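You operate a simulated robot arm through the tools that you are given. There is no shell and no other tool. Be economical: measure what you need, move in short steps, check, and stop when the job is done.

You are at the controls of a simulated robot arm. One attempt, no reset.

Task
Open the right door of the cream cabinet, take the jar with the red lid and leave it on the bottom shelf of the cream cabinet and shut the door again. Take the jar with the blue lid and leave it on the white ledge under the crank. Take the brown bottle and leave it on the top deck of the trolley. Fetch the runoff tray from the top of the lab bench and set it on the left low shelf of the steel table. Put the feed jug on the top of the lab bench away on the top of the steel pump bench. Open the right drawer of the cream cabinet, put the clear vial in the inside of the right drawer of the cream cabinet, then shut the drawer. Do these in any order. Set down upright: jar with the red lid, jar with the blue lid, brown bottle, feed jug.

It is judged by the outcome, as a careful person would: the job done as asked, and still so three seconds after it is handed in. It fails if anything else is knocked over, pushed out of place, dropped, spilled or broken. Lids that push on must go on centred and level and be pressed home; caps that screw on are set level and turned clockwise until they are tight.

Robot
A 7-joint arm with a fingered hand on a trunk, on a base that drives. Base frame: it is fixed to the floor where the robot stands at the start and does not move with it; the origin is under the middle of the robot, x ahead of it, y to its left, z up. Units: mm, rad, N and s.
With the tool pointing down near the work surface it reaches from about 260 to 680 mm from the robot's upright axis, wherever it stands. Its first joint turns from -1.204 to 3.002 rad. Places, roughly: bottom shelf of the cream cabinet [900, 0, 100]; brown bottle [-2250, -4500, 750]; clear vial [750, 0, 750]; feed jug [-1750, -4500, 750]; inside of the right drawer of the cream cabinet [900, -200, 600]; jar with the blue lid [1000, 250, 750]; jar with the red lid [1000, 250, 750]; left low shelf of the steel table [-6700, -1600, 300]; right door of the cream cabinet [700, -200, 300]; right drawer of the cream cabinet [800, -200, 600]; runoff tray (9x13x5 cm) [-2600, -4400, 800]; top deck of the trolley [-5500, -4600, 700]; top of the steel pump bench [-4800, -4600, 800]; white ledge under the crank [1000, -4400, 900]. Payload 3.4 kg.
The tool frame sits at the grasp point between the pads (the TCP): z along the fingers, y along the line on which they close. The tips reach 25 mm beyond it. Largest opening 88 mm; the body of the gripper starts 29 mm behind the TCP. The gripper is a hand of 5 fingers: y runs from the thumb to the fingers, the wrist lies at [-13, -97, -162] in the tool frame, and closing takes about 1.5 s.
Orientation is told as [roll, pitch, yaw] about the base's x, y, z axes, in that order, counted from this pose: with the fingers straight down and the wrist toward the robot, the tool's x, y and z point along [0, 1, 0], [1, 0, 0] and [0, 0, -1] of the base frame.

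Tools
- The arm moves only by the tool servo_tool. Its argument "moves" is a list of rows, each a list of 7 numbers: the shift along the base's x, y, z in mm, then the turn, a rotation vector about the base's x, y, z in rad, then the finger opening in mm, from 0 to 88. In form: [[dx, dy, dz, rx, ry, rz, gripper], ...]. A call has 1 to 20 rows; each row is the pose to reach, as a shift and turn from the pose commanded when the call began. Each row takes 0.2 s and may step no farther than 50 mm and 0.15 rad from the row before; otherwise, or with a gripper value out of range, the whole call is refused. Where a pose cannot be reached the arm comes as near as it can. A force on the tool above 40 N (or 10 N above the force at the start of the call, whichever is more), or a blocked arm, ends the call early, and 0.2 s more pass. Each finger travels about 153 mm/s and halts on what it meets, pressing with about 22 N; the grip force reading is that of the motor and also rises with nothing between the fingers. The clock runs only during rows and for 0.2 s after the last one: add rows that repeat a pose to give the fingers time. The reply holds the time, the measured pose of the TCP, the force on the tool along the base axes, the opening and the grip force, in the units named above and with some noise, with the torque about the TCP (base axes, N m) and any sound that the robot's microphone picked up.
- Cameras (640 x 400 px; columns grow to the right, rows downward): "scene" is now at [142.5, -20.6, 1106.1]; the picture's right is [-0.23, -0.97, 0.00], its down [-0.39, 0.10, -0.91] and it looks along [0.89, -0.21, -0.41] (base axes); focal length 214 px, centre (320, 200). "wrist" rides on the gripper at [59, -79, -105] in the tool frame; the picture's right is [-0.73, 0.32, -0.61], its down [-0.62, -0.68, 0.38] and it looks along [-0.29, 0.66, 0.70] (tool axes); focal length 234 px, centre (320, 200). There is no depth. A picture from a camera that has moved, and an enlarged one, comes with that camera's place and axes in the base frame and with its lens.
- get_image(camera): a new picture of that camera. It takes no simulated time.
- lift_body(by): slides the trunk up (or, below 0, down) by that many mm; the arm and the scene camera ride with it, the base frame stays. It gives what a move gives, with no picture.
- roll_base(legs): drives the robot by 1 to 6 legs, each [ahead, left, turn to the left] in mm, mm and rad, along the robot's own axes; the way and the turn of a leg run together, so that a leg with both is an arc; at most 1500 mm and 3.142 rad a leg. The arm and the cameras ride along, it lands a little off, and it stops where it bumps. It gives what a move gives.
- preshape(shape): the hand has 5 fingers and takes this shape, open, in about a second: jaw (thumb against the fingers, like two jaws); tri (thumb and two fingers); tip (a fingertip pinch); poke (one finger out to press); point (the index stretched); flat (the hand flat); cup (the hand cupped); fist (a fist). The gripper value then closes the fingers along that shape, each until it touches; the sizes above hold for jaw. It gives what a move gives, with no picture.
- pan_tilt(pan, tilt): turns the head with the scene camera to pan (to the left, within 1.501 rad either way) and tilt (down, from -0.506 to 1.204), counted from straight ahead of the robot. It gives what a move gives.
- enlarge(camera, box): a new picture of the part [left, top, right, bottom] of that camera's present view, enlarged. It takes no simulated time.
- close_job(): hands the job in; it is judged then, once.

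Go step by step. Nothing tells you exact positions but the pictures and the camera data: compare them with the known pose of the tool, close in by small moves and look again before you grip or let go. The budget is 483 turns and 216 pictures, counting those below and the enlarged ones. Unless the task says otherwise, let go and move clear before handing in.

The tools are called after "Emit:" as a command line: name --pt "numbers of a row" for each row, then --argument value for the rest, lists and objects as JSON in quotes. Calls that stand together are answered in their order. servo_tool: Moves the arm, as the interface text tells. Its arguments: {"type":"object","properties":{"moves":{"type":"array","items":{"type":"array","items":{"type":"number"}}}},"required":["moves"]} The other tools are called the same way: lift_body (by) slides the trunk up or down; preshape (shape) gives the hand a shape; roll_base (legs) drives the base; pan_tilt (pan, tilt) turns the head that bears the scene camera; get_image (camera) takes a picture; enlarge (camera, box) takes an enlarged picture of a part of a camera's view; close_job () hands the job in.

At the start:

```text
time: 0.0
tool_pos: [455.3, 37.5, 1106.3]
ee_rot: [0.0, -0.002, 0.0]
contact_force: [0.7, -0.1, -0.3]
ft_torque: [0.0, 0.0, 0.01]
grip_width: 87.7
gripper_force: 0.0
shape: jaw
trunk travel left (down, up): [-344.0, 596.0]
robot x, y, heading: [0.8, -2.1, 0.001]
head pan, tilt: [-0.237, 0.419]
```

scene: 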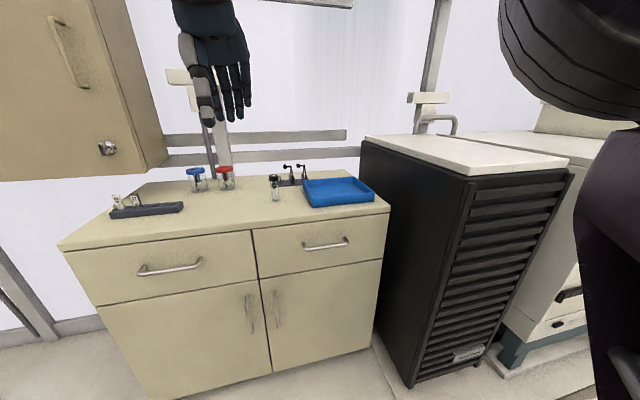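
wrist: 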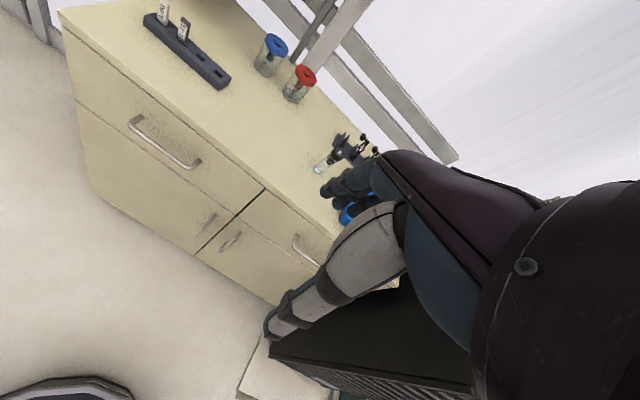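

I see the cream cabinet ahead with the two jars, the vial, a blue tray and a sink-like fixture. I'll look closer first to measure.

Emit:
enlarge --camera "scene" --box '[60, 140, 400, 352]'

Emit:
enlarge --camera "scene" --box '[170, 150, 330, 250]'

```text
1.88 times, centred on (230, 246) of scene
camera zoom: at [142.5, -20.6, 1106.1], right [-0.23, -0.97, 0.0], down [-0.39, 0.1, -0.91], along [0.89, -0.21, -0.41], focal length 404 px, centre (489, 113)
```

zoom: 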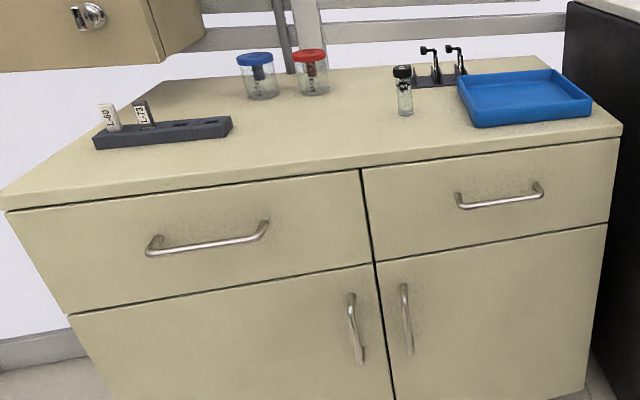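

```text
4.00 times, centred on (250, 200) of scene
camera zoom: at [142.5, -20.6, 1106.1], right [-0.23, -0.97, 0.0], down [-0.39, 0.1, -0.91], along [0.89, -0.21, -0.41], focal length 858 px, centre (600, 200)
```

zoom: 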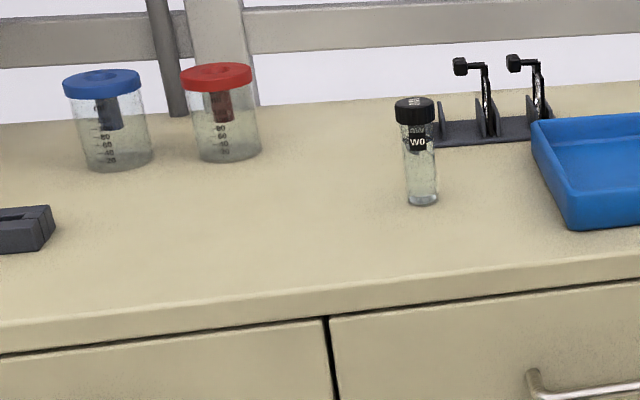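

The jars sit near (986, 150) on a counter at z≈803, the vial near (836,-27), and the right drawer handle near (660,-158,720). I'll lower the trunk and turn the hand to point forward.

Emit:
lift_body --by -250

Emit:
servo_tool --pt "0 -20 0 0 -0.14 0 88" --pt "0 -40 0 0 -0.28 0 88" --pt "0 -60 0 0 -0.42 0 88" --pt "0 -80 0 0 -0.56 0 88" --pt "0 -100 0 0 -0.7 0 88" --pt "0 -120 0 0 -0.84 0 88" --pt "0 -140 0 0 -0.98 0 88" --pt "0 -160 0 0 -1.12 0 88" --pt "0 -180 0 0 -1.26 0 88" --pt "0 -195 0 0 -1.4 0 88" --pt "0 -195 0 0 -1.5 0 88"

Emit:
get_image --camera "scene"

Emit:
get_image --camera "wrist"

```text
time: 2.6
tool_pos: [454.0, 37.1, 856.3]
ee_rot: [0.0, -0.002, 0.001]
contact_force: [-0.2, 0.0, -0.2]
ft_torque: [0.01, 0.01, -0.01]
grip_width: 87.6
gripper_force: 0.1
shape: jaw
trunk travel left (down, up): [-94.0, 846.0]
robot x, y, heading: [-2.3, -1.0, -0.002]
head pan, tilt: [-0.237, 0.419]
```

```text
time: 5.0
tool_pos: [452.8, -152.7, 857.8]
ee_rot: [0.0, -1.383, 0.003]
contact_force: [0.0, 0.4, 0.3]
ft_torque: [0.01, 0.0, 0.02]
grip_width: 87.9
gripper_force: 0.0
shape: jaw
out of reach, approached as far as the arm can: row 10, 11
trunk travel left (down, up): [-94.0, 846.0]
robot x, y, heading: [0.7, 0.9, 0.001]
head pan, tilt: [-0.237, 0.419]
```

```text
211 pictures are left
camera scene: at [142.3, -20.4, 856.1], right [-0.23, -0.97, 0.0], down [-0.39, 0.1, -0.91], along [0.89, -0.21, -0.41], focal length 214 px, centre (320, 200)
```

scene: 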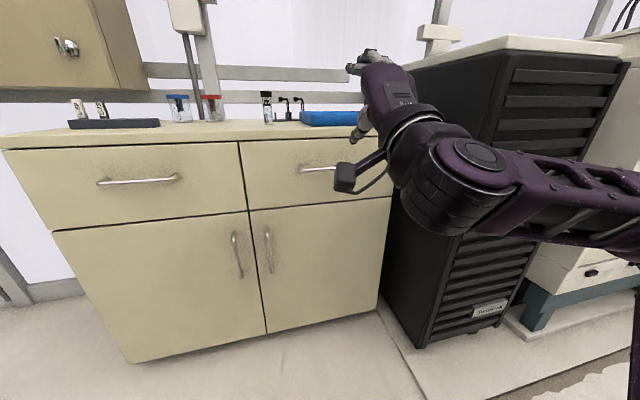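

```text
210 pictures are left
camera wrist: at [334.7, -94.2, 798.6], right [-0.53, -0.73, 0.43], down [0.25, -0.62, -0.74], along [0.81, -0.29, 0.52], focal length 234 px, centre (320, 200)
```

wrist: 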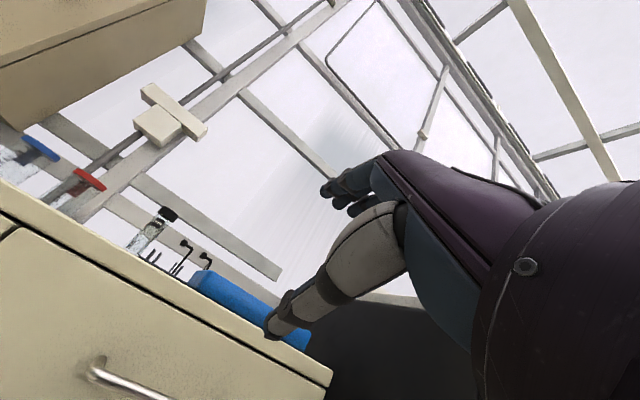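

The hand points nearly forward now. I'll bring it down to handle height, short of the handle, and look.

Emit:
servo_tool --pt "0 0 -40 0 0 0 88" --pt "0 -5 -80 0 0 0 88" --pt "15 -10 -110 0 0 0 88" --pt "50 -12 -145 0 0 0 88" --pt "90 -12 -145 0 0 0 88" --pt "120 -12 -145 0 0 0 88"

Emit:
get_image --camera "scene"

Emit:
get_image --camera "wrist"

```text
time: 6.4
tool_pos: [546.9, -216.8, 701.1]
ee_rot: [-0.048, -1.369, 0.105]
contact_force: [0.3, 0.0, -0.2]
ft_torque: [-0.02, -0.01, -0.01]
grip_width: 88.1
gripper_force: 0.1
shape: jaw
out of reach, approached as far as the arm can: row 1, 2, 3, 4, 5, 6
trunk travel left (down, up): [-94.0, 846.0]
robot x, y, heading: [1.5, -0.5, -0.003]
head pan, tilt: [-0.237, 0.419]
```

```text
209 pictures are left
camera scene: at [142.5, -20.8, 856.0], right [-0.23, -0.97, 0.0], down [-0.39, 0.1, -0.91], along [0.89, -0.21, -0.41], focal length 214 px, centre (320, 200)
```

scene: 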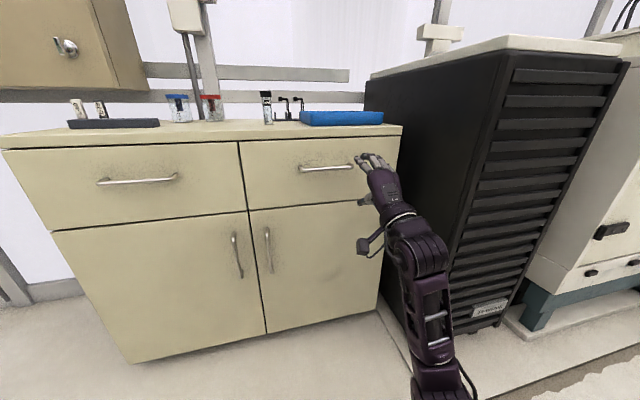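

```text
208 pictures are left
camera wrist: at [424.9, -165.5, 642.6], right [-0.49, -0.75, 0.44], down [0.28, -0.62, -0.74], along [0.83, -0.24, 0.51], focal length 234 px, centre (320, 200)
```

wrist: 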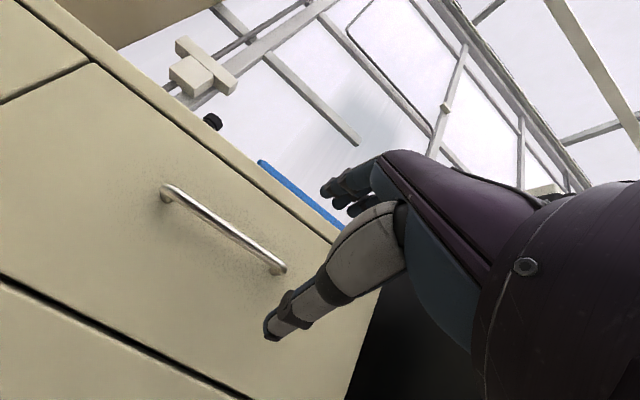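

The handle runs y≈-100 to -235 at z≈698, x≈670. I'll relax the pitch to stay reachable and align with the handle's middle.

Emit:
servo_tool --pt "0 0 0 0 0.12 0 88" --pt "0 10 0 0 0.2 0 88" --pt "0 10 0 0 0.3 0 88" --pt "0 10 0 0 0.3 0 88"

```text
time: 7.4
tool_pos: [542.5, -211.4, 701.7]
ee_rot: [0.016, -1.069, 0.046]
contact_force: [-0.8, 0.4, 0.8]
ft_torque: [-0.02, 0.02, 0.0]
grip_width: 87.7
gripper_force: 0.2
shape: jaw
trunk travel left (down, up): [-94.0, 846.0]
robot x, y, heading: [-4.6, -0.9, 0.001]
head pan, tilt: [-0.237, 0.419]
```

Emit:
servo_tool --pt "20 15 0 0 0 0 70" --pt "40 30 0 0 0 0 60" --pt "65 43 2 0 0 0 55" --pt "90 43 4 0 0 0 55" --pt "90 43 4 0 0 0 55"

Emit:
get_image --camera "wrist"

Emit:
enlarge --camera "scene" --box '[260, 120, 420, 220]'

```text
time: 8.6
tool_pos: [605.5, -204.9, 680.7]
ee_rot: [0.017, -1.068, 0.046]
contact_force: [0.7, -0.2, -0.1]
ft_torque: [0.03, 0.03, 0.04]
grip_width: 55.1
gripper_force: 0.0
shape: jaw
out of reach, approached as far as the arm can: row 2, 3, 4, 5
trunk travel left (down, up): [-94.0, 846.0]
robot x, y, heading: [2.4, 0.2, -0.001]
head pan, tilt: [-0.237, 0.419]
```

```text
207 pictures are left
camera wrist: at [472.6, -154.1, 660.7], right [-0.33, -0.75, 0.57], down [0.05, -0.62, -0.79], along [0.94, -0.23, 0.24], focal length 234 px, centre (320, 200)
```

wrist: 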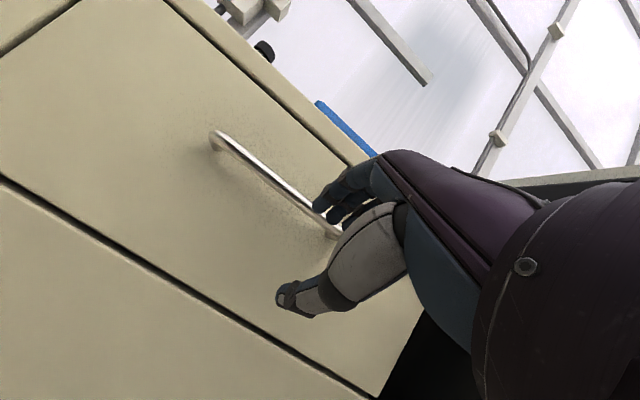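

```text
4.00 times, centred on (340, 170) of scene
camera zoom: at [142.4, -20.7, 856.1], right [-0.23, -0.97, 0.0], down [-0.39, 0.1, -0.91], along [0.89, -0.21, -0.41], focal length 858 px, centre (240, 320)
```

zoom: 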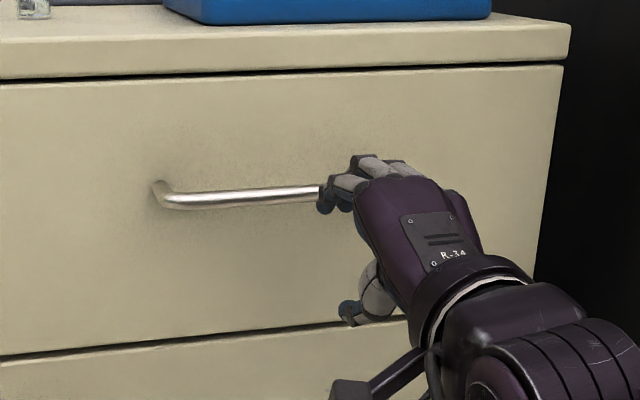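

The arm is at full stretch. I'll retract a little and drive the base forward and left to have slack.

Emit:
servo_tool --pt "-30 0 15 0 0 0 55" --pt "-60 0 25 0 0 0 55"

Emit:
roll_base --legs '[[100, 30, 0]]'

Emit:
enlarge --camera "scene" --box '[260, 100, 420, 200]'

```text
time: 9.2
tool_pos: [544.5, -204.8, 706.8]
ee_rot: [0.015, -1.07, 0.046]
contact_force: [-0.4, 0.1, -0.3]
ft_torque: [0.01, 0.03, -0.02]
grip_width: 55.2
gripper_force: 0.1
shape: jaw
trunk travel left (down, up): [-94.0, 846.0]
robot x, y, heading: [-0.7, 1.2, -0.001]
head pan, tilt: [-0.237, 0.419]
```

```text
time: 10.3
tool_pos: [640.0, -174.6, 707.7]
ee_rot: [0.016, -1.07, 0.047]
contact_force: [-0.3, 0.0, 0.0]
ft_torque: [0.02, 0.02, 0.0]
grip_width: 55.1
gripper_force: 0.1
shape: jaw
trunk travel left (down, up): [-94.0, 846.0]
robot x, y, heading: [94.9, 30.6, 0.002]
head pan, tilt: [-0.237, 0.419]
```

```text
4.00 times, centred on (340, 150) of scene
camera zoom: at [239.3, 9.5, 856.1], right [-0.23, -0.97, 0.0], down [-0.4, 0.09, -0.91], along [0.89, -0.21, -0.41], focal length 858 px, centre (240, 400)
```

zoom: 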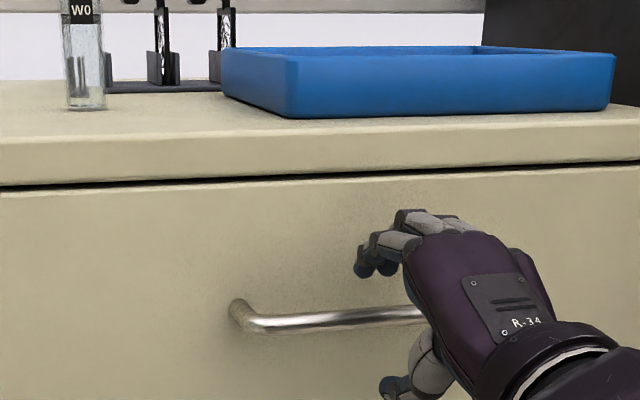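

Fingers are above and thumb below the bar. I'll ease in and close.

Emit:
servo_tool --pt "10 5 -2 0 0 0 55" --pt "18 8 -3 0 0 0 55" --pt "18 8 -3 0 0 0 30" --pt "18 8 -3 0 0 0 0" --pt "18 8 -3 0 0 0 0" --pt "18 8 -3 0 0 0 0" --pt "18 8 -3 0 0 0 0"

Emit:
enlarge --camera "scene" --box '[260, 100, 420, 200]'

Emit:
get_image --camera "wrist"

```text
time: 11.9
tool_pos: [659.8, -168.3, 702.6]
ee_rot: [0.016, -1.066, 0.047]
contact_force: [4.1, 0.3, -2.9]
ft_torque: [-0.12, -0.01, -0.06]
grip_width: 3.7
gripper_force: 22.6
shape: jaw
trunk travel left (down, up): [-94.0, 846.0]
robot x, y, heading: [95.0, 30.9, 0.002]
head pan, tilt: [-0.237, 0.419]
```

```text
4.00 times, centred on (340, 150) of scene
camera zoom: at [240.1, 9.4, 855.9], right [-0.23, -0.97, 0.0], down [-0.4, 0.09, -0.91], along [0.89, -0.21, -0.41], focal length 858 px, centre (240, 400)
```

zoom: 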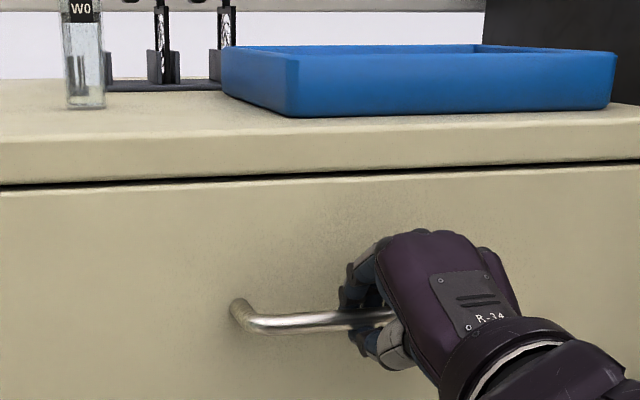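

```text
203 pictures are left
camera wrist: at [526.1, -116.5, 684.0], right [-0.33, -0.75, 0.57], down [0.05, -0.62, -0.79], along [0.94, -0.23, 0.24], focal length 234 px, centre (320, 200)
```

wrist: 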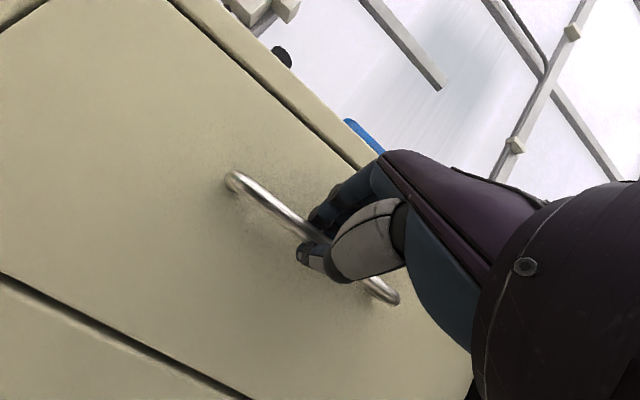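

Grip is on the bar. I'll pull the drawer out with the arm.

Emit:
servo_tool --pt "-15 0 0 0 0 0 0" --pt "-30 0 0 0 0 0 0" --pt "-50 0 0 0 0 0 0" --pt "-70 0 0 0 0 0 0" --pt "-90 0 0 0 0 0 0" --pt "-110 0 0 0 0 0 0" --pt "-130 0 0 0 0 0 0"

Emit:
get_image --camera "scene"

```text
time: 13.5
tool_pos: [560.9, -170.0, 710.1]
ee_rot: [0.016, -1.06, 0.054]
contact_force: [0.7, 11.3, -28.4]
ft_torque: [0.0, 0.26, 0.18]
grip_width: 3.7
gripper_force: 22.1
shape: jaw
out of reach, approached as far as the arm can: row 6, 7
trunk travel left (down, up): [-94.0, 846.0]
robot x, y, heading: [98.2, 32.5, 0.005]
head pan, tilt: [-0.237, 0.419]
```

```text
202 pictures are left
camera scene: at [242.1, 10.1, 855.1], right [-0.23, -0.97, 0.0], down [-0.4, 0.09, -0.91], along [0.89, -0.21, -0.41], focal length 214 px, centre (320, 200)
```

scene: 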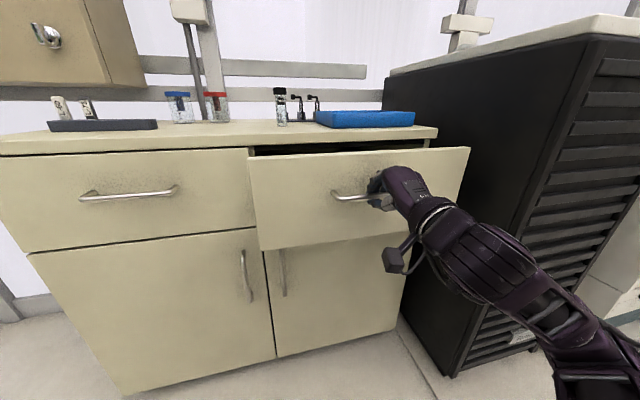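

The drawer slides. The arm is at its near limit, so I'll pull the rest by backing the base.

Emit:
roll_base --legs '[[-130, 0, 0]]'

Emit:
get_image --camera "scene"

```text
time: 14.8
tool_pos: [426.9, -172.1, 713.1]
ee_rot: [0.016, -1.064, 0.051]
contact_force: [-0.5, 8.5, -26.5]
ft_torque: [-0.01, 0.24, 0.12]
grip_width: 3.6
gripper_force: 21.7
shape: jaw
trunk travel left (down, up): [-94.0, 846.0]
robot x, y, heading: [-35.6, 32.9, -0.002]
head pan, tilt: [-0.237, 0.419]
```

```text
201 pictures are left
camera scene: at [109.9, 9.3, 855.6], right [-0.23, -0.97, 0.0], down [-0.4, 0.09, -0.91], along [0.89, -0.21, -0.41], focal length 214 px, centre (320, 200)
```

scene: 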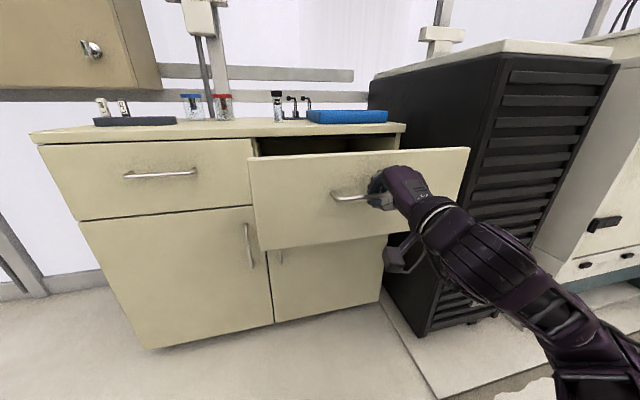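

The drawer is open about 230 mm. I'll release the handle and back off.

Emit:
servo_tool --pt "0 0 0 0 0 0 30" --pt "0 0 0 0 0 0 60" --pt "0 0 0 0 0 0 60" --pt "0 0 0 0 0 0 60"

Emit:
roll_base --legs '[[-120, 0, 0]]'

Emit:
get_image --camera "scene"

```text
time: 15.8
tool_pos: [425.6, -174.1, 713.6]
ee_rot: [0.016, -1.069, 0.049]
contact_force: [0.2, -0.4, -0.2]
ft_torque: [0.02, -0.01, -0.02]
grip_width: 59.8
gripper_force: 0.1
shape: jaw
trunk travel left (down, up): [-94.0, 846.0]
robot x, y, heading: [-35.7, 28.9, -0.003]
head pan, tilt: [-0.237, 0.419]
```

```text
time: 17.1
tool_pos: [304.0, -174.1, 713.8]
ee_rot: [0.017, -1.066, 0.047]
contact_force: [0.7, 0.3, -0.7]
ft_torque: [0.01, 0.01, 0.0]
grip_width: 59.5
gripper_force: 0.1
shape: jaw
trunk travel left (down, up): [-94.0, 846.0]
robot x, y, heading: [-154.8, 28.7, -0.006]
head pan, tilt: [-0.237, 0.419]
```

```text
200 pictures are left
camera scene: at [-13.6, 8.8, 856.1], right [-0.23, -0.97, 0.0], down [-0.39, 0.1, -0.91], along [0.89, -0.21, -0.41], focal length 214 px, centre (320, 200)
```

scene: 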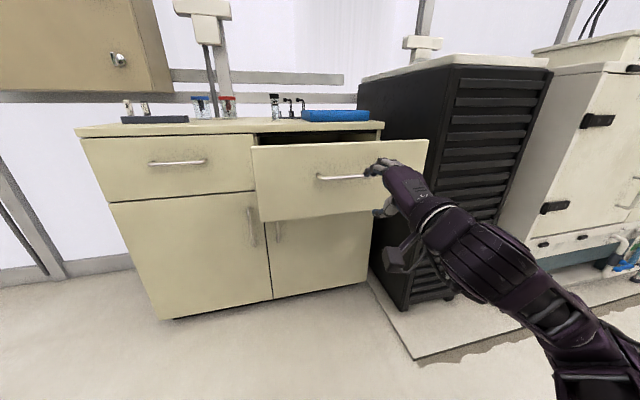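

Now I'll raise the trunk, turn the hand to point down and relocate to the left of the open drawer, facing slightly right, to reach the vial.

Emit:
lift_body --by 320

Emit:
servo_tool --pt "15 15 0 0 0.15 0 60" --pt "30 30 0 0 0.3 0 60" --pt "45 45 0 0 0.45 0 60" --pt "60 60 0 0 0.6 0 60" --pt "75 75 0 0 0.75 0 60" --pt "90 90 0 0 0.9 0 60" --pt "100 110 0 0 1.05 0 60" --pt "100 130 0 0 1.05 0 60"

Emit:
roll_base --legs '[[0, 300, 0], [250, 0, 0], [235, 0, -0.5]]'

Emit:
get_image --camera "scene"

Emit:
get_image --camera "wrist"

```text
time: 20.2
tool_pos: [304.4, -175.2, 1033.9]
ee_rot: [0.016, -1.066, 0.047]
contact_force: [-0.6, 0.7, 0.3]
ft_torque: [-0.02, -0.02, -0.01]
grip_width: 59.8
gripper_force: 0.1
shape: jaw
trunk travel left (down, up): [-414.0, 526.0]
robot x, y, heading: [-154.3, 30.3, 0.003]
head pan, tilt: [-0.237, 0.419]
```

```text
time: 22.0
tool_pos: [404.9, -43.9, 1032.7]
ee_rot: [0.058, -0.017, 0.024]
contact_force: [0.4, -0.9, -0.4]
ft_torque: [0.01, 0.04, 0.02]
grip_width: 59.8
gripper_force: 0.1
shape: jaw
trunk travel left (down, up): [-414.0, 526.0]
robot x, y, heading: [-155.7, 30.3, 0.0]
head pan, tilt: [-0.237, 0.419]
```

```text
time: 27.0
tool_pos: [780.2, -60.1, 1033.2]
ee_rot: [0.059, -0.018, -0.484]
contact_force: [0.4, -0.5, 0.2]
ft_torque: [-0.02, 0.02, 0.0]
grip_width: 59.7
gripper_force: 0.1
shape: jaw
trunk travel left (down, up): [-414.0, 526.0]
robot x, y, heading: [326.8, 273.7, -0.509]
head pan, tilt: [-0.237, 0.419]
```

```text
199 pictures are left
camera scene: at [439.6, 190.1, 1176.0], right [-0.68, -0.74, 0.0], down [-0.3, 0.28, -0.91], along [0.67, -0.62, -0.41], focal length 214 px, centre (320, 200)
```

scene: 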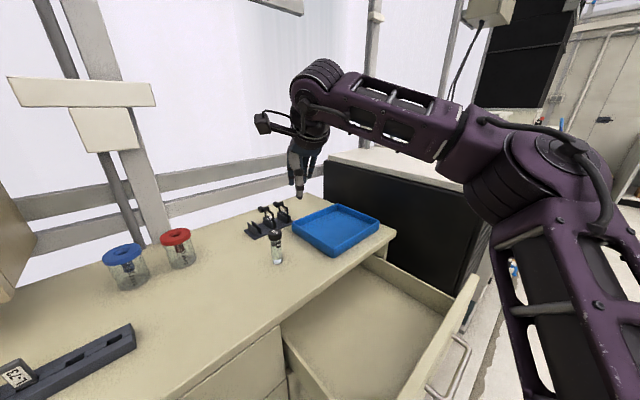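

```text
198 pictures are left
camera wrist: at [731.7, 24.3, 1137.3], right [-0.08, -0.82, 0.57], down [-0.88, -0.22, -0.43], along [0.48, -0.53, -0.7], focal length 234 px, centre (320, 200)
```

wrist: 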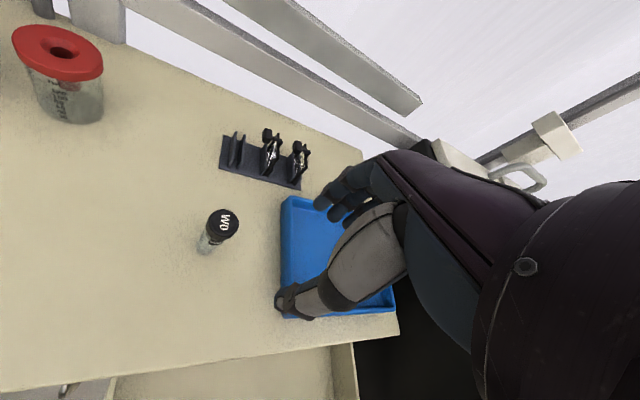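

The vial is at about (839,-29), cap top z≈887. I'll move above it, level the hand, and descend to z≈880 for a check.

Emit:
servo_tool --pt "20 10 -30 -0.02 0.02 0 75" --pt "40 20 -60 -0.044 0.043 0 75" --pt "59 31 -80 -0.044 0.043 0 75" --pt "59 31 -110 -0.044 0.043 0 75" --pt "59 31 -110 -0.044 0.043 0 75"

Emit:
get_image --camera "wrist"

Emit:
enlarge --camera "scene" --box '[210, 120, 370, 270]'

```text
time: 28.2
tool_pos: [837.4, -28.9, 921.1]
ee_rot: [0.001, 0.0, -0.483]
contact_force: [-0.4, -0.7, 0.3]
ft_torque: [0.0, 0.0, 0.01]
grip_width: 74.8
gripper_force: 0.0
shape: jaw
trunk travel left (down, up): [-414.0, 526.0]
robot x, y, heading: [322.1, 276.4, -0.51]
head pan, tilt: [-0.237, 0.419]
```

```text
197 pictures are left
camera wrist: at [794.0, 61.2, 1025.4], right [-0.05, -0.79, 0.61], down [-0.89, -0.24, -0.38], along [0.45, -0.56, -0.7], focal length 234 px, centre (320, 200)
```

wrist: 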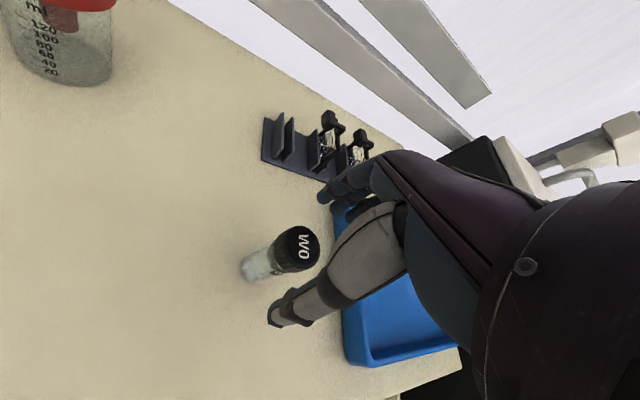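

```text
2.67 times, centred on (290, 195) of scene
camera zoom: at [439.1, 190.8, 1176.1], right [-0.68, -0.74, 0.0], down [-0.3, 0.27, -0.91], along [0.67, -0.62, -0.41], focal length 572 px, centre (400, 213)
```

zoom: 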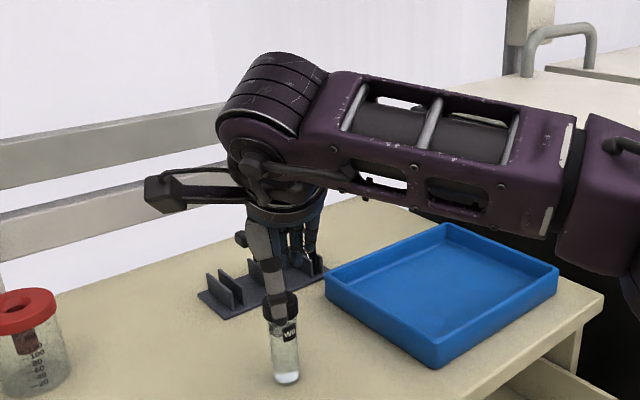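

The tool is centred over the vial. Descending and closing.

Emit:
servo_tool --pt "1 0 -20 0 0 0 75" --pt "1 0 -40 0 0 0 75" --pt "1 0 -56 0 0 0 75" --pt "1 0 -56 0 0 0 75" --pt "1 0 -56 0 0 0 40" --pt "1 0 -56 0 0 0 15" --pt "1 0 -56 0 0 0 10" --pt "1 0 -56 0 0 0 10" --pt "1 0 -56 0 0 0 10"

Emit:
enlarge --camera "scene" --box '[210, 120, 370, 270]'

```text
time: 30.2
tool_pos: [837.4, -26.4, 865.1]
ee_rot: [-0.003, 0.0, -0.484]
contact_force: [-0.1, 0.7, 0.6]
ft_torque: [-0.03, -0.03, 0.02]
grip_width: 18.6
gripper_force: 22.2
shape: jaw
trunk travel left (down, up): [-414.0, 526.0]
robot x, y, heading: [326.6, 276.9, -0.507]
head pan, tilt: [-0.237, 0.419]
```

```text
2.67 times, centred on (290, 195) of scene
camera zoom: at [439.2, 190.5, 1176.0], right [-0.68, -0.74, 0.0], down [-0.3, 0.28, -0.91], along [0.67, -0.62, -0.41], focal length 572 px, centre (400, 213)
```

zoom: 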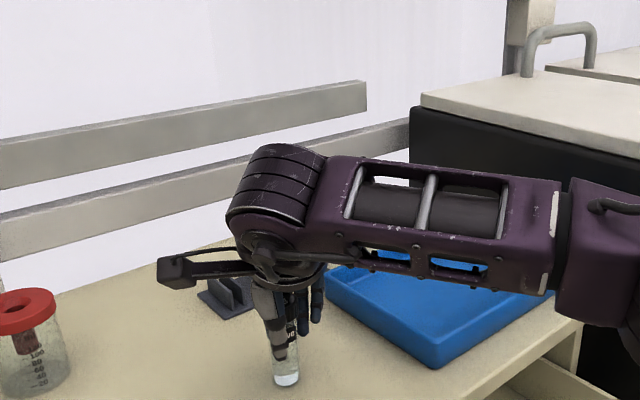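

The vial is gripped; lifting it and checking.

Emit:
servo_tool --pt "0 0 30 0 0 0 10" --pt "0 0 70 0 0 0 10" --pt "0 0 110 0 0 0 10" --pt "-30 -5 130 0 0 0 10" --pt "-70 -10 130 0 0 0 10" --pt "-110 -20 130 0 0 0 10"

Emit:
get_image --camera "scene"

Emit:
get_image --camera "wrist"

```text
time: 31.6
tool_pos: [725.7, -49.1, 998.7]
ee_rot: [0.0, 0.001, -0.483]
contact_force: [-0.2, 0.2, -0.2]
ft_torque: [0.03, 0.0, 0.0]
grip_width: 18.6
gripper_force: 22.1
shape: jaw
trunk travel left (down, up): [-414.0, 526.0]
robot x, y, heading: [324.6, 276.7, -0.502]
head pan, tilt: [-0.237, 0.419]
```

```text
194 pictures are left
camera scene: at [437.9, 190.2, 1176.2], right [-0.68, -0.74, 0.0], down [-0.3, 0.28, -0.91], along [0.67, -0.62, -0.41], focal length 214 px, centre (320, 200)
```

scene: 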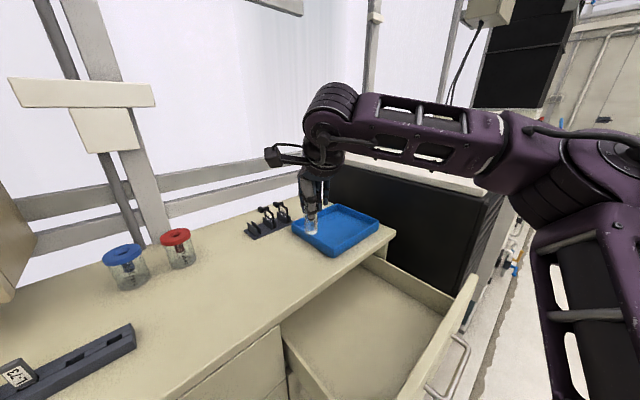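

```text
193 pictures are left
camera wrist: at [682.6, 39.2, 1101.2], right [-0.05, -0.79, 0.61], down [-0.89, -0.24, -0.38], along [0.45, -0.56, -0.7], focal length 234 px, centre (320, 200)
```

wrist: 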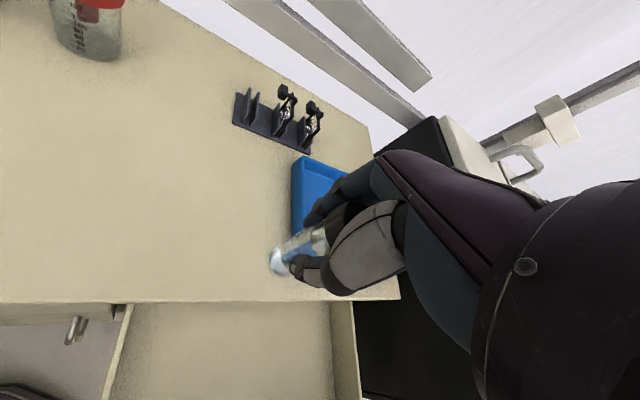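

Emit:
servo_tool --pt "-40 -25 -10 0 0 0 10" --pt "-75 -55 -20 0 0 0 10" --pt "-110 -85 -30 0 0 0 10" --pt "-135 -105 -40 0 0 0 10" --pt "-135 -105 -40 0 0 0 10"

Emit:
get_image --camera "scene"

Emit:
get_image --camera "wrist"

```text
time: 32.8
tool_pos: [591.4, -151.2, 956.3]
ee_rot: [-0.002, -0.001, -0.482]
contact_force: [0.1, -0.7, -0.6]
ft_torque: [0.0, -0.01, 0.0]
grip_width: 19.1
gripper_force: 21.7
shape: jaw
trunk travel left (down, up): [-414.0, 526.0]
robot x, y, heading: [327.8, 276.3, -0.509]
head pan, tilt: [-0.237, 0.419]
```

```text
192 pictures are left
camera scene: at [439.3, 190.6, 1176.0], right [-0.68, -0.74, 0.0], down [-0.3, 0.27, -0.91], along [0.67, -0.62, -0.41], focal length 214 px, centre (320, 200)
```

scene: 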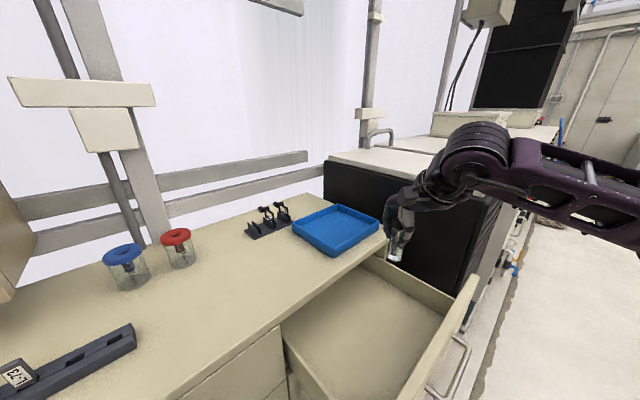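

```text
191 pictures are left
camera wrist: at [548.6, -62.7, 1059.9], right [-0.05, -0.79, 0.61], down [-0.89, -0.24, -0.38], along [0.45, -0.56, -0.7], focal length 234 px, centre (320, 200)
```

wrist: 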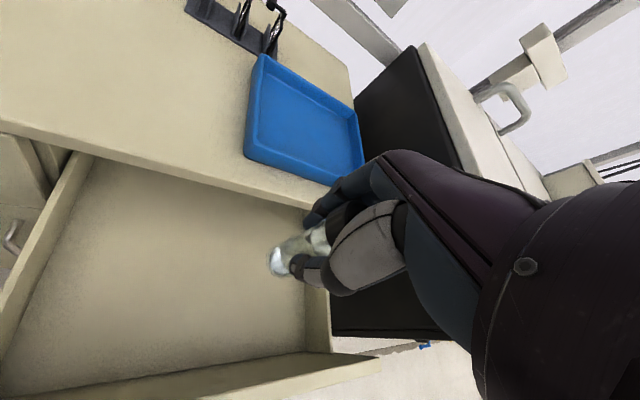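

The drawer interior is empty with floor near z≈612. I'll shift a little left and lower by trunk in steps.

Emit:
servo_tool --pt "-5 25 0 0 0 0 10" --pt "-10 50 0 0 0 0 10" --pt "-10 50 0 0 0 0 10"

Emit:
lift_body --by -200

Emit:
get_image --camera "scene"

Emit:
get_image --camera "wrist"

```text
time: 33.6
tool_pos: [581.1, -101.4, 957.0]
ee_rot: [-0.002, 0.002, -0.483]
contact_force: [0.9, 0.6, -0.7]
ft_torque: [0.01, -0.02, 0.02]
grip_width: 18.7
gripper_force: 21.8
shape: jaw
trunk travel left (down, up): [-414.0, 526.0]
robot x, y, heading: [323.5, 274.7, -0.508]
head pan, tilt: [-0.237, 0.419]
```

```text
time: 35.8
tool_pos: [582.3, -101.0, 757.7]
ee_rot: [-0.001, 0.0, -0.482]
contact_force: [0.3, 0.4, -0.2]
ft_torque: [0.01, 0.01, -0.04]
grip_width: 18.8
gripper_force: 22.1
shape: jaw
trunk travel left (down, up): [-214.0, 726.0]
robot x, y, heading: [326.6, 277.5, -0.506]
head pan, tilt: [-0.237, 0.419]
```

```text
190 pictures are left
camera scene: at [439.1, 190.6, 976.1], right [-0.68, -0.74, 0.0], down [-0.3, 0.28, -0.91], along [0.67, -0.62, -0.41], focal length 214 px, centre (320, 200)
```

scene: 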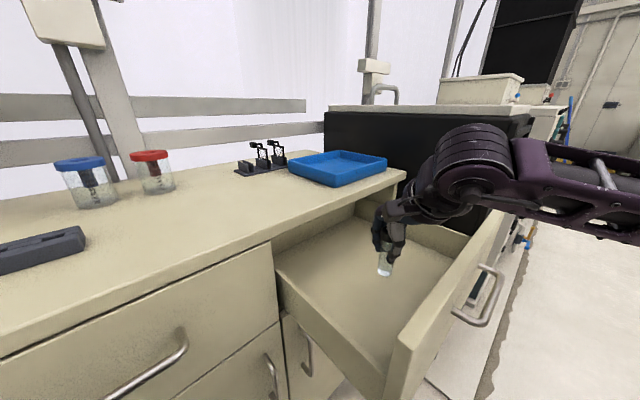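

```text
189 pictures are left
camera wrist: at [539.2, -12.2, 860.0], right [-0.05, -0.79, 0.61], down [-0.89, -0.24, -0.38], along [0.45, -0.56, -0.7], focal length 234 px, centre (320, 200)
```

wrist: 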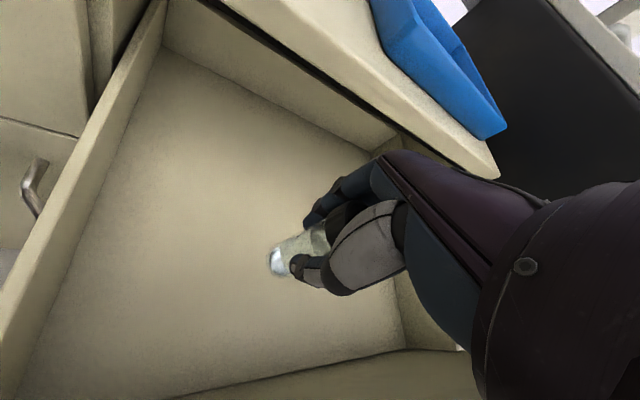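

Emit:
lift_body --by -55

Emit:
get_image --camera "scene"

Emit:
get_image --camera "wrist"

```text
time: 36.7
tool_pos: [582.3, -100.8, 700.7]
ee_rot: [-0.002, 0.002, -0.483]
contact_force: [0.4, 0.4, 0.2]
ft_torque: [-0.02, 0.01, 0.01]
grip_width: 18.7
gripper_force: 21.9
shape: jaw
trunk travel left (down, up): [-159.0, 781.0]
robot x, y, heading: [321.8, 277.6, -0.51]
head pan, tilt: [-0.237, 0.419]
```

```text
188 pictures are left
camera scene: at [439.1, 190.6, 921.0], right [-0.68, -0.74, 0.0], down [-0.3, 0.28, -0.91], along [0.67, -0.62, -0.41], focal length 214 px, centre (320, 200)
```

scene: 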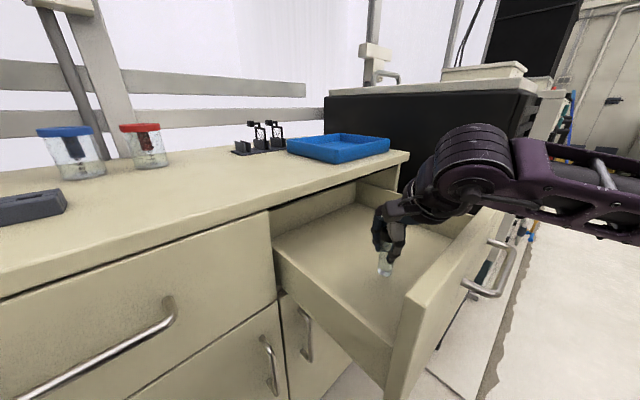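

```text
187 pictures are left
camera wrist: at [539.2, -12.1, 804.9], right [-0.05, -0.79, 0.61], down [-0.89, -0.24, -0.38], along [0.45, -0.56, -0.7], focal length 234 px, centre (320, 200)
```

wrist: 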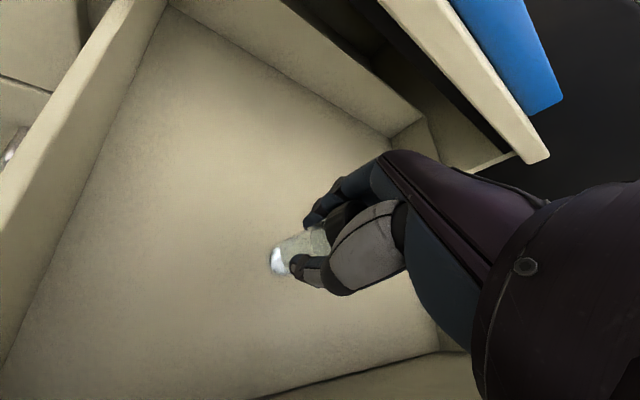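

Emit:
servo_tool --pt "0 0 -6 0 0 0 10" --pt "0 0 -12 0 0 0 10" --pt "0 0 -16 0 0 0 10"

Emit:
enlarge --camera "scene" --box '[340, 110, 560, 300]'

```text
time: 37.5
tool_pos: [583.1, -101.9, 686.2]
ee_rot: [-0.002, 0.0, -0.483]
contact_force: [0.2, -0.3, -1.2]
ft_torque: [-0.01, -0.02, -0.02]
grip_width: 18.7
gripper_force: 21.8
shape: jaw
trunk travel left (down, up): [-159.0, 781.0]
robot x, y, heading: [324.3, 279.9, -0.508]
head pan, tilt: [-0.237, 0.419]
```

```text
2.11 times, centred on (450, 205) of scene
camera zoom: at [439.1, 190.5, 921.1], right [-0.68, -0.74, 0.0], down [-0.3, 0.28, -0.91], along [0.67, -0.62, -0.41], focal length 452 px, centre (46, 190)
```

zoom: 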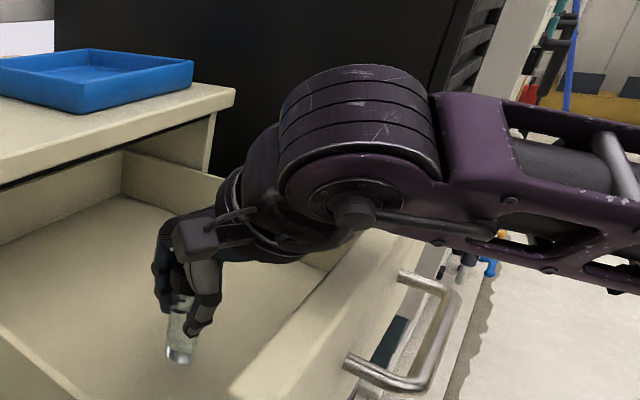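

Emit:
servo_tool --pt "0 0 -4 0 0 0 10" --pt "0 0 -8 0 0 0 10" --pt "0 0 -12 0 0 0 10"

Emit:
enlarge --camera "scene" --box '[340, 110, 560, 300]'

```text
time: 38.3
tool_pos: [584.1, -100.9, 673.8]
ee_rot: [-0.003, 0.001, -0.483]
contact_force: [-0.1, 0.1, 0.3]
ft_torque: [0.01, -0.03, 0.0]
grip_width: 18.6
gripper_force: 22.3
shape: jaw
trunk travel left (down, up): [-159.0, 781.0]
robot x, y, heading: [325.0, 273.2, -0.503]
head pan, tilt: [-0.237, 0.419]
```

```text
2.11 times, centred on (450, 205) of scene
camera zoom: at [439.1, 190.5, 921.1], right [-0.68, -0.74, 0.0], down [-0.3, 0.28, -0.91], along [0.67, -0.62, -0.41], focal length 452 px, centre (46, 190)
```

zoom: 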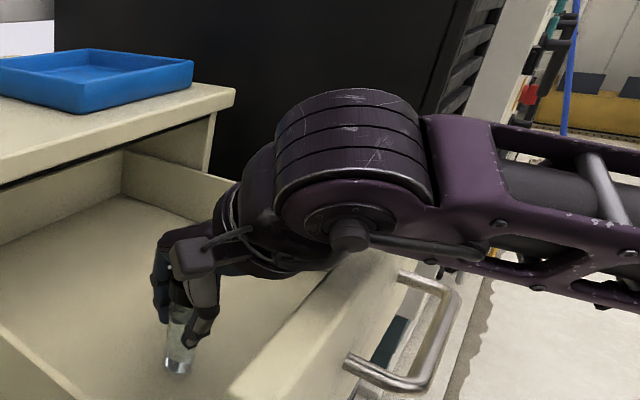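

Emit:
servo_tool --pt "0 0 -3 0 0 0 10" --pt "0 0 -6 0 0 0 10" --pt "0 0 -9 0 0 0 10"

Emit:
enlarge --camera "wrist" --box '[220, 180, 380, 300]'

```text
time: 39.1
tool_pos: [584.0, -99.0, 668.4]
ee_rot: [-0.001, -0.008, -0.484]
contact_force: [-0.4, 0.8, 18.0]
ft_torque: [-0.06, -0.06, 0.01]
grip_width: 19.7
gripper_force: 21.8
shape: jaw
trunk travel left (down, up): [-159.0, 781.0]
robot x, y, heading: [326.8, 278.9, -0.51]
head pan, tilt: [-0.237, 0.419]
```

```text
3.33 times, centred on (300, 240) of wrist
camera zoom: at [538.4, -10.3, 769.9], right [-0.06, -0.79, 0.61], down [-0.89, -0.24, -0.39], along [0.45, -0.57, -0.69], focal length 781 px, centre (387, 67)
```

zoom: 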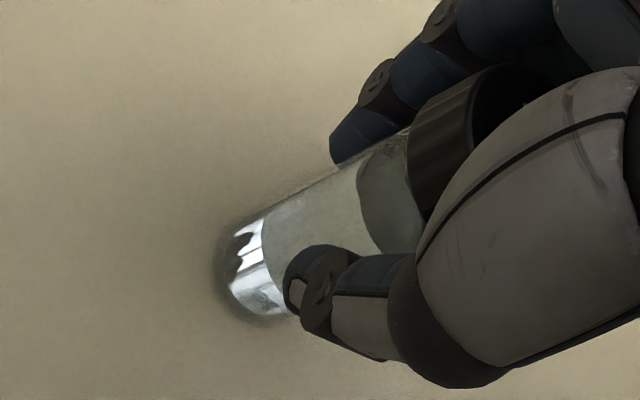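

The vial stands on the drawer floor. I'll relieve the force, open and rise.

Emit:
servo_tool --pt "0 0 4 0 0 0 10" --pt "0 0 4 0 0 0 30" --pt "0 0 4 0 0 0 55" --pt "0 0 4 0 0 0 70" --pt "0 0 4 0 0 0 70" --pt "0 0 30 0 0 0 70" --pt "0 0 70 0 0 0 70" --pt "0 0 110 0 0 0 70"

Emit:
lift_body --by 200

Emit:
get_image --camera "scene"

Emit:
get_image --camera "wrist"

```text
time: 40.9
tool_pos: [583.6, -100.3, 775.0]
ee_rot: [-0.002, -0.001, -0.483]
contact_force: [0.0, 0.1, 0.1]
ft_torque: [0.01, 0.02, -0.01]
grip_width: 69.8
gripper_force: 0.1
shape: jaw
trunk travel left (down, up): [-159.0, 781.0]
robot x, y, heading: [327.2, 275.5, -0.509]
head pan, tilt: [-0.237, 0.419]
```

```text
time: 43.1
tool_pos: [582.7, -102.1, 974.2]
ee_rot: [-0.003, 0.0, -0.484]
contact_force: [-0.5, -0.1, 0.0]
ft_torque: [0.04, 0.04, 0.01]
grip_width: 69.8
gripper_force: 0.0
shape: jaw
trunk travel left (down, up): [-359.0, 581.0]
robot x, y, heading: [324.2, 275.8, -0.505]
head pan, tilt: [-0.237, 0.419]
```

```text
183 pictures are left
camera scene: at [439.1, 190.5, 1121.0], right [-0.68, -0.74, 0.0], down [-0.3, 0.28, -0.91], along [0.67, -0.62, -0.41], focal length 214 px, centre (320, 200)
```

scene: 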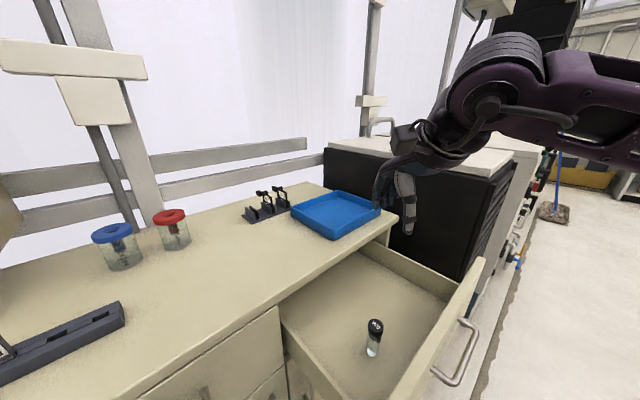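

```text
182 pictures are left
camera wrist: at [540.4, -13.2, 1077.2], right [-0.05, -0.79, 0.61], down [-0.89, -0.24, -0.38], along [0.45, -0.56, -0.7], focal length 234 px, centre (320, 200)
```

wrist: 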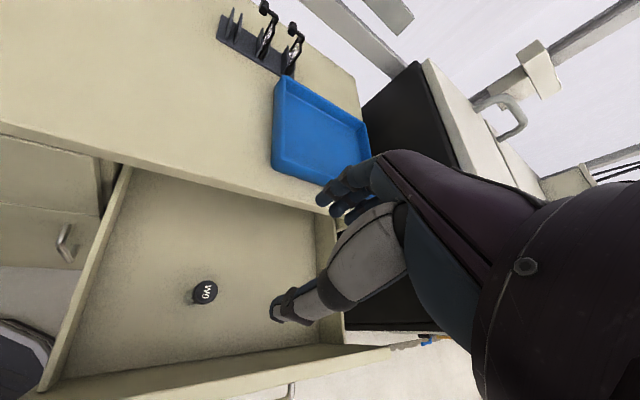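

The vial stands in the drawer. I'll back around to the drawer front to push it shut gently.

Emit:
roll_base --legs '[[-235, 0, 0.5], [-360, 0, 0], [0, -305, 0]]'

Emit:
servo_tool --pt "5 0 0 0 -0.15 0 20" --pt "10 0 0 0 -0.3 0 10" --pt "15 0 0 0 -0.45 0 0" --pt "20 0 0 0 -0.6 0 0" --pt "25 0 0 0 -0.75 0 0" --pt "30 0 0 0 -0.9 0 0" --pt "40 0 0 0 -1.0 0 0" --pt "50 0 0 0 -1.05 0 0" --pt "50 0 0 0 -1.05 0 0"

Emit:
lift_body --by -265

Emit:
get_image --camera "scene"

```text
time: 48.4
tool_pos: [160.8, -171.6, 974.0]
ee_rot: [0.0, 0.0, 0.027]
contact_force: [-0.8, -1.0, 0.3]
ft_torque: [0.06, 0.02, 0.01]
grip_width: 69.5
gripper_force: 0.0
shape: jaw
trunk travel left (down, up): [-359.0, 581.0]
robot x, y, heading: [-251.0, 33.5, -0.0]
head pan, tilt: [-0.237, 0.419]
```

```text
time: 50.4
tool_pos: [214.4, -172.6, 976.0]
ee_rot: [-0.047, -1.052, 0.053]
contact_force: [0.3, 0.1, 0.7]
ft_torque: [0.01, -0.01, 0.01]
grip_width: 0.0
gripper_force: 22.5
shape: jaw
out of reach, approached as far as the arm can: row 6, 7, 8, 9
trunk travel left (down, up): [-359.0, 581.0]
robot x, y, heading: [-249.6, 31.7, 0.003]
head pan, tilt: [-0.237, 0.419]
```

```text
time: 53.1
tool_pos: [215.4, -172.4, 710.6]
ee_rot: [-0.046, -1.049, 0.052]
contact_force: [0.5, -0.4, 0.2]
ft_torque: [0.02, 0.01, -0.04]
grip_width: 0.3
gripper_force: 21.9
shape: jaw
trunk travel left (down, up): [-94.0, 846.0]
robot x, y, heading: [-248.8, 31.7, 0.002]
head pan, tilt: [-0.237, 0.419]
```

```text
181 pictures are left
camera scene: at [-106.5, 12.5, 856.1], right [-0.23, -0.97, 0.0], down [-0.4, 0.09, -0.91], along [0.89, -0.21, -0.41], focal length 214 px, centre (320, 200)
```

scene: 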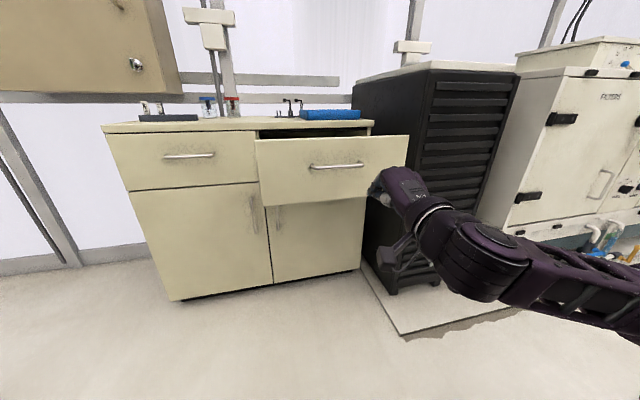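

Emit:
roll_base --legs '[[150, 0, 0]]'

Emit:
get_image --camera "scene"

Emit:
get_image --camera "wrist"

```text
time: 54.5
tool_pos: [366.1, -170.9, 710.5]
ee_rot: [-0.048, -1.048, 0.054]
contact_force: [-0.4, 0.0, 0.9]
ft_torque: [0.05, -0.01, -0.02]
grip_width: 0.0
gripper_force: 22.1
shape: jaw
trunk travel left (down, up): [-94.0, 846.0]
robot x, y, heading: [-97.5, 33.9, 0.006]
head pan, tilt: [-0.237, 0.419]
```

```text
180 pictures are left
camera scene: at [44.1, 13.2, 856.1], right [-0.23, -0.97, 0.0], down [-0.4, 0.09, -0.91], along [0.89, -0.21, -0.41], focal length 214 px, centre (320, 200)
```

scene: 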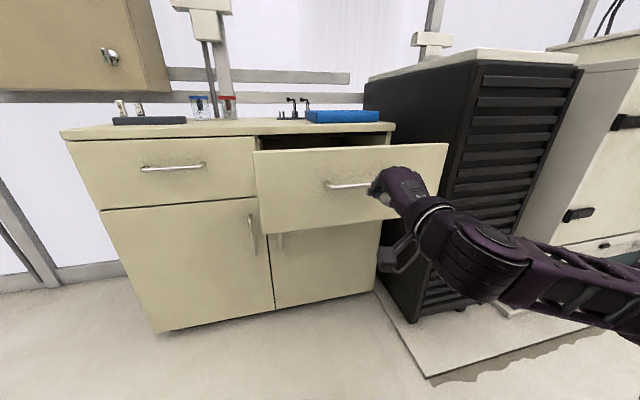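

```text
179 pictures are left
camera wrist: at [234.4, -114.7, 691.3], right [-0.36, -0.72, 0.6], down [0.0, -0.64, -0.77], along [0.93, -0.27, 0.23], focal length 234 px, centre (320, 200)
```

wrist: 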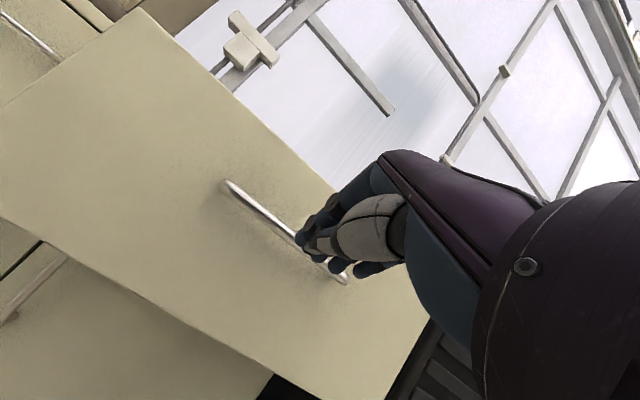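

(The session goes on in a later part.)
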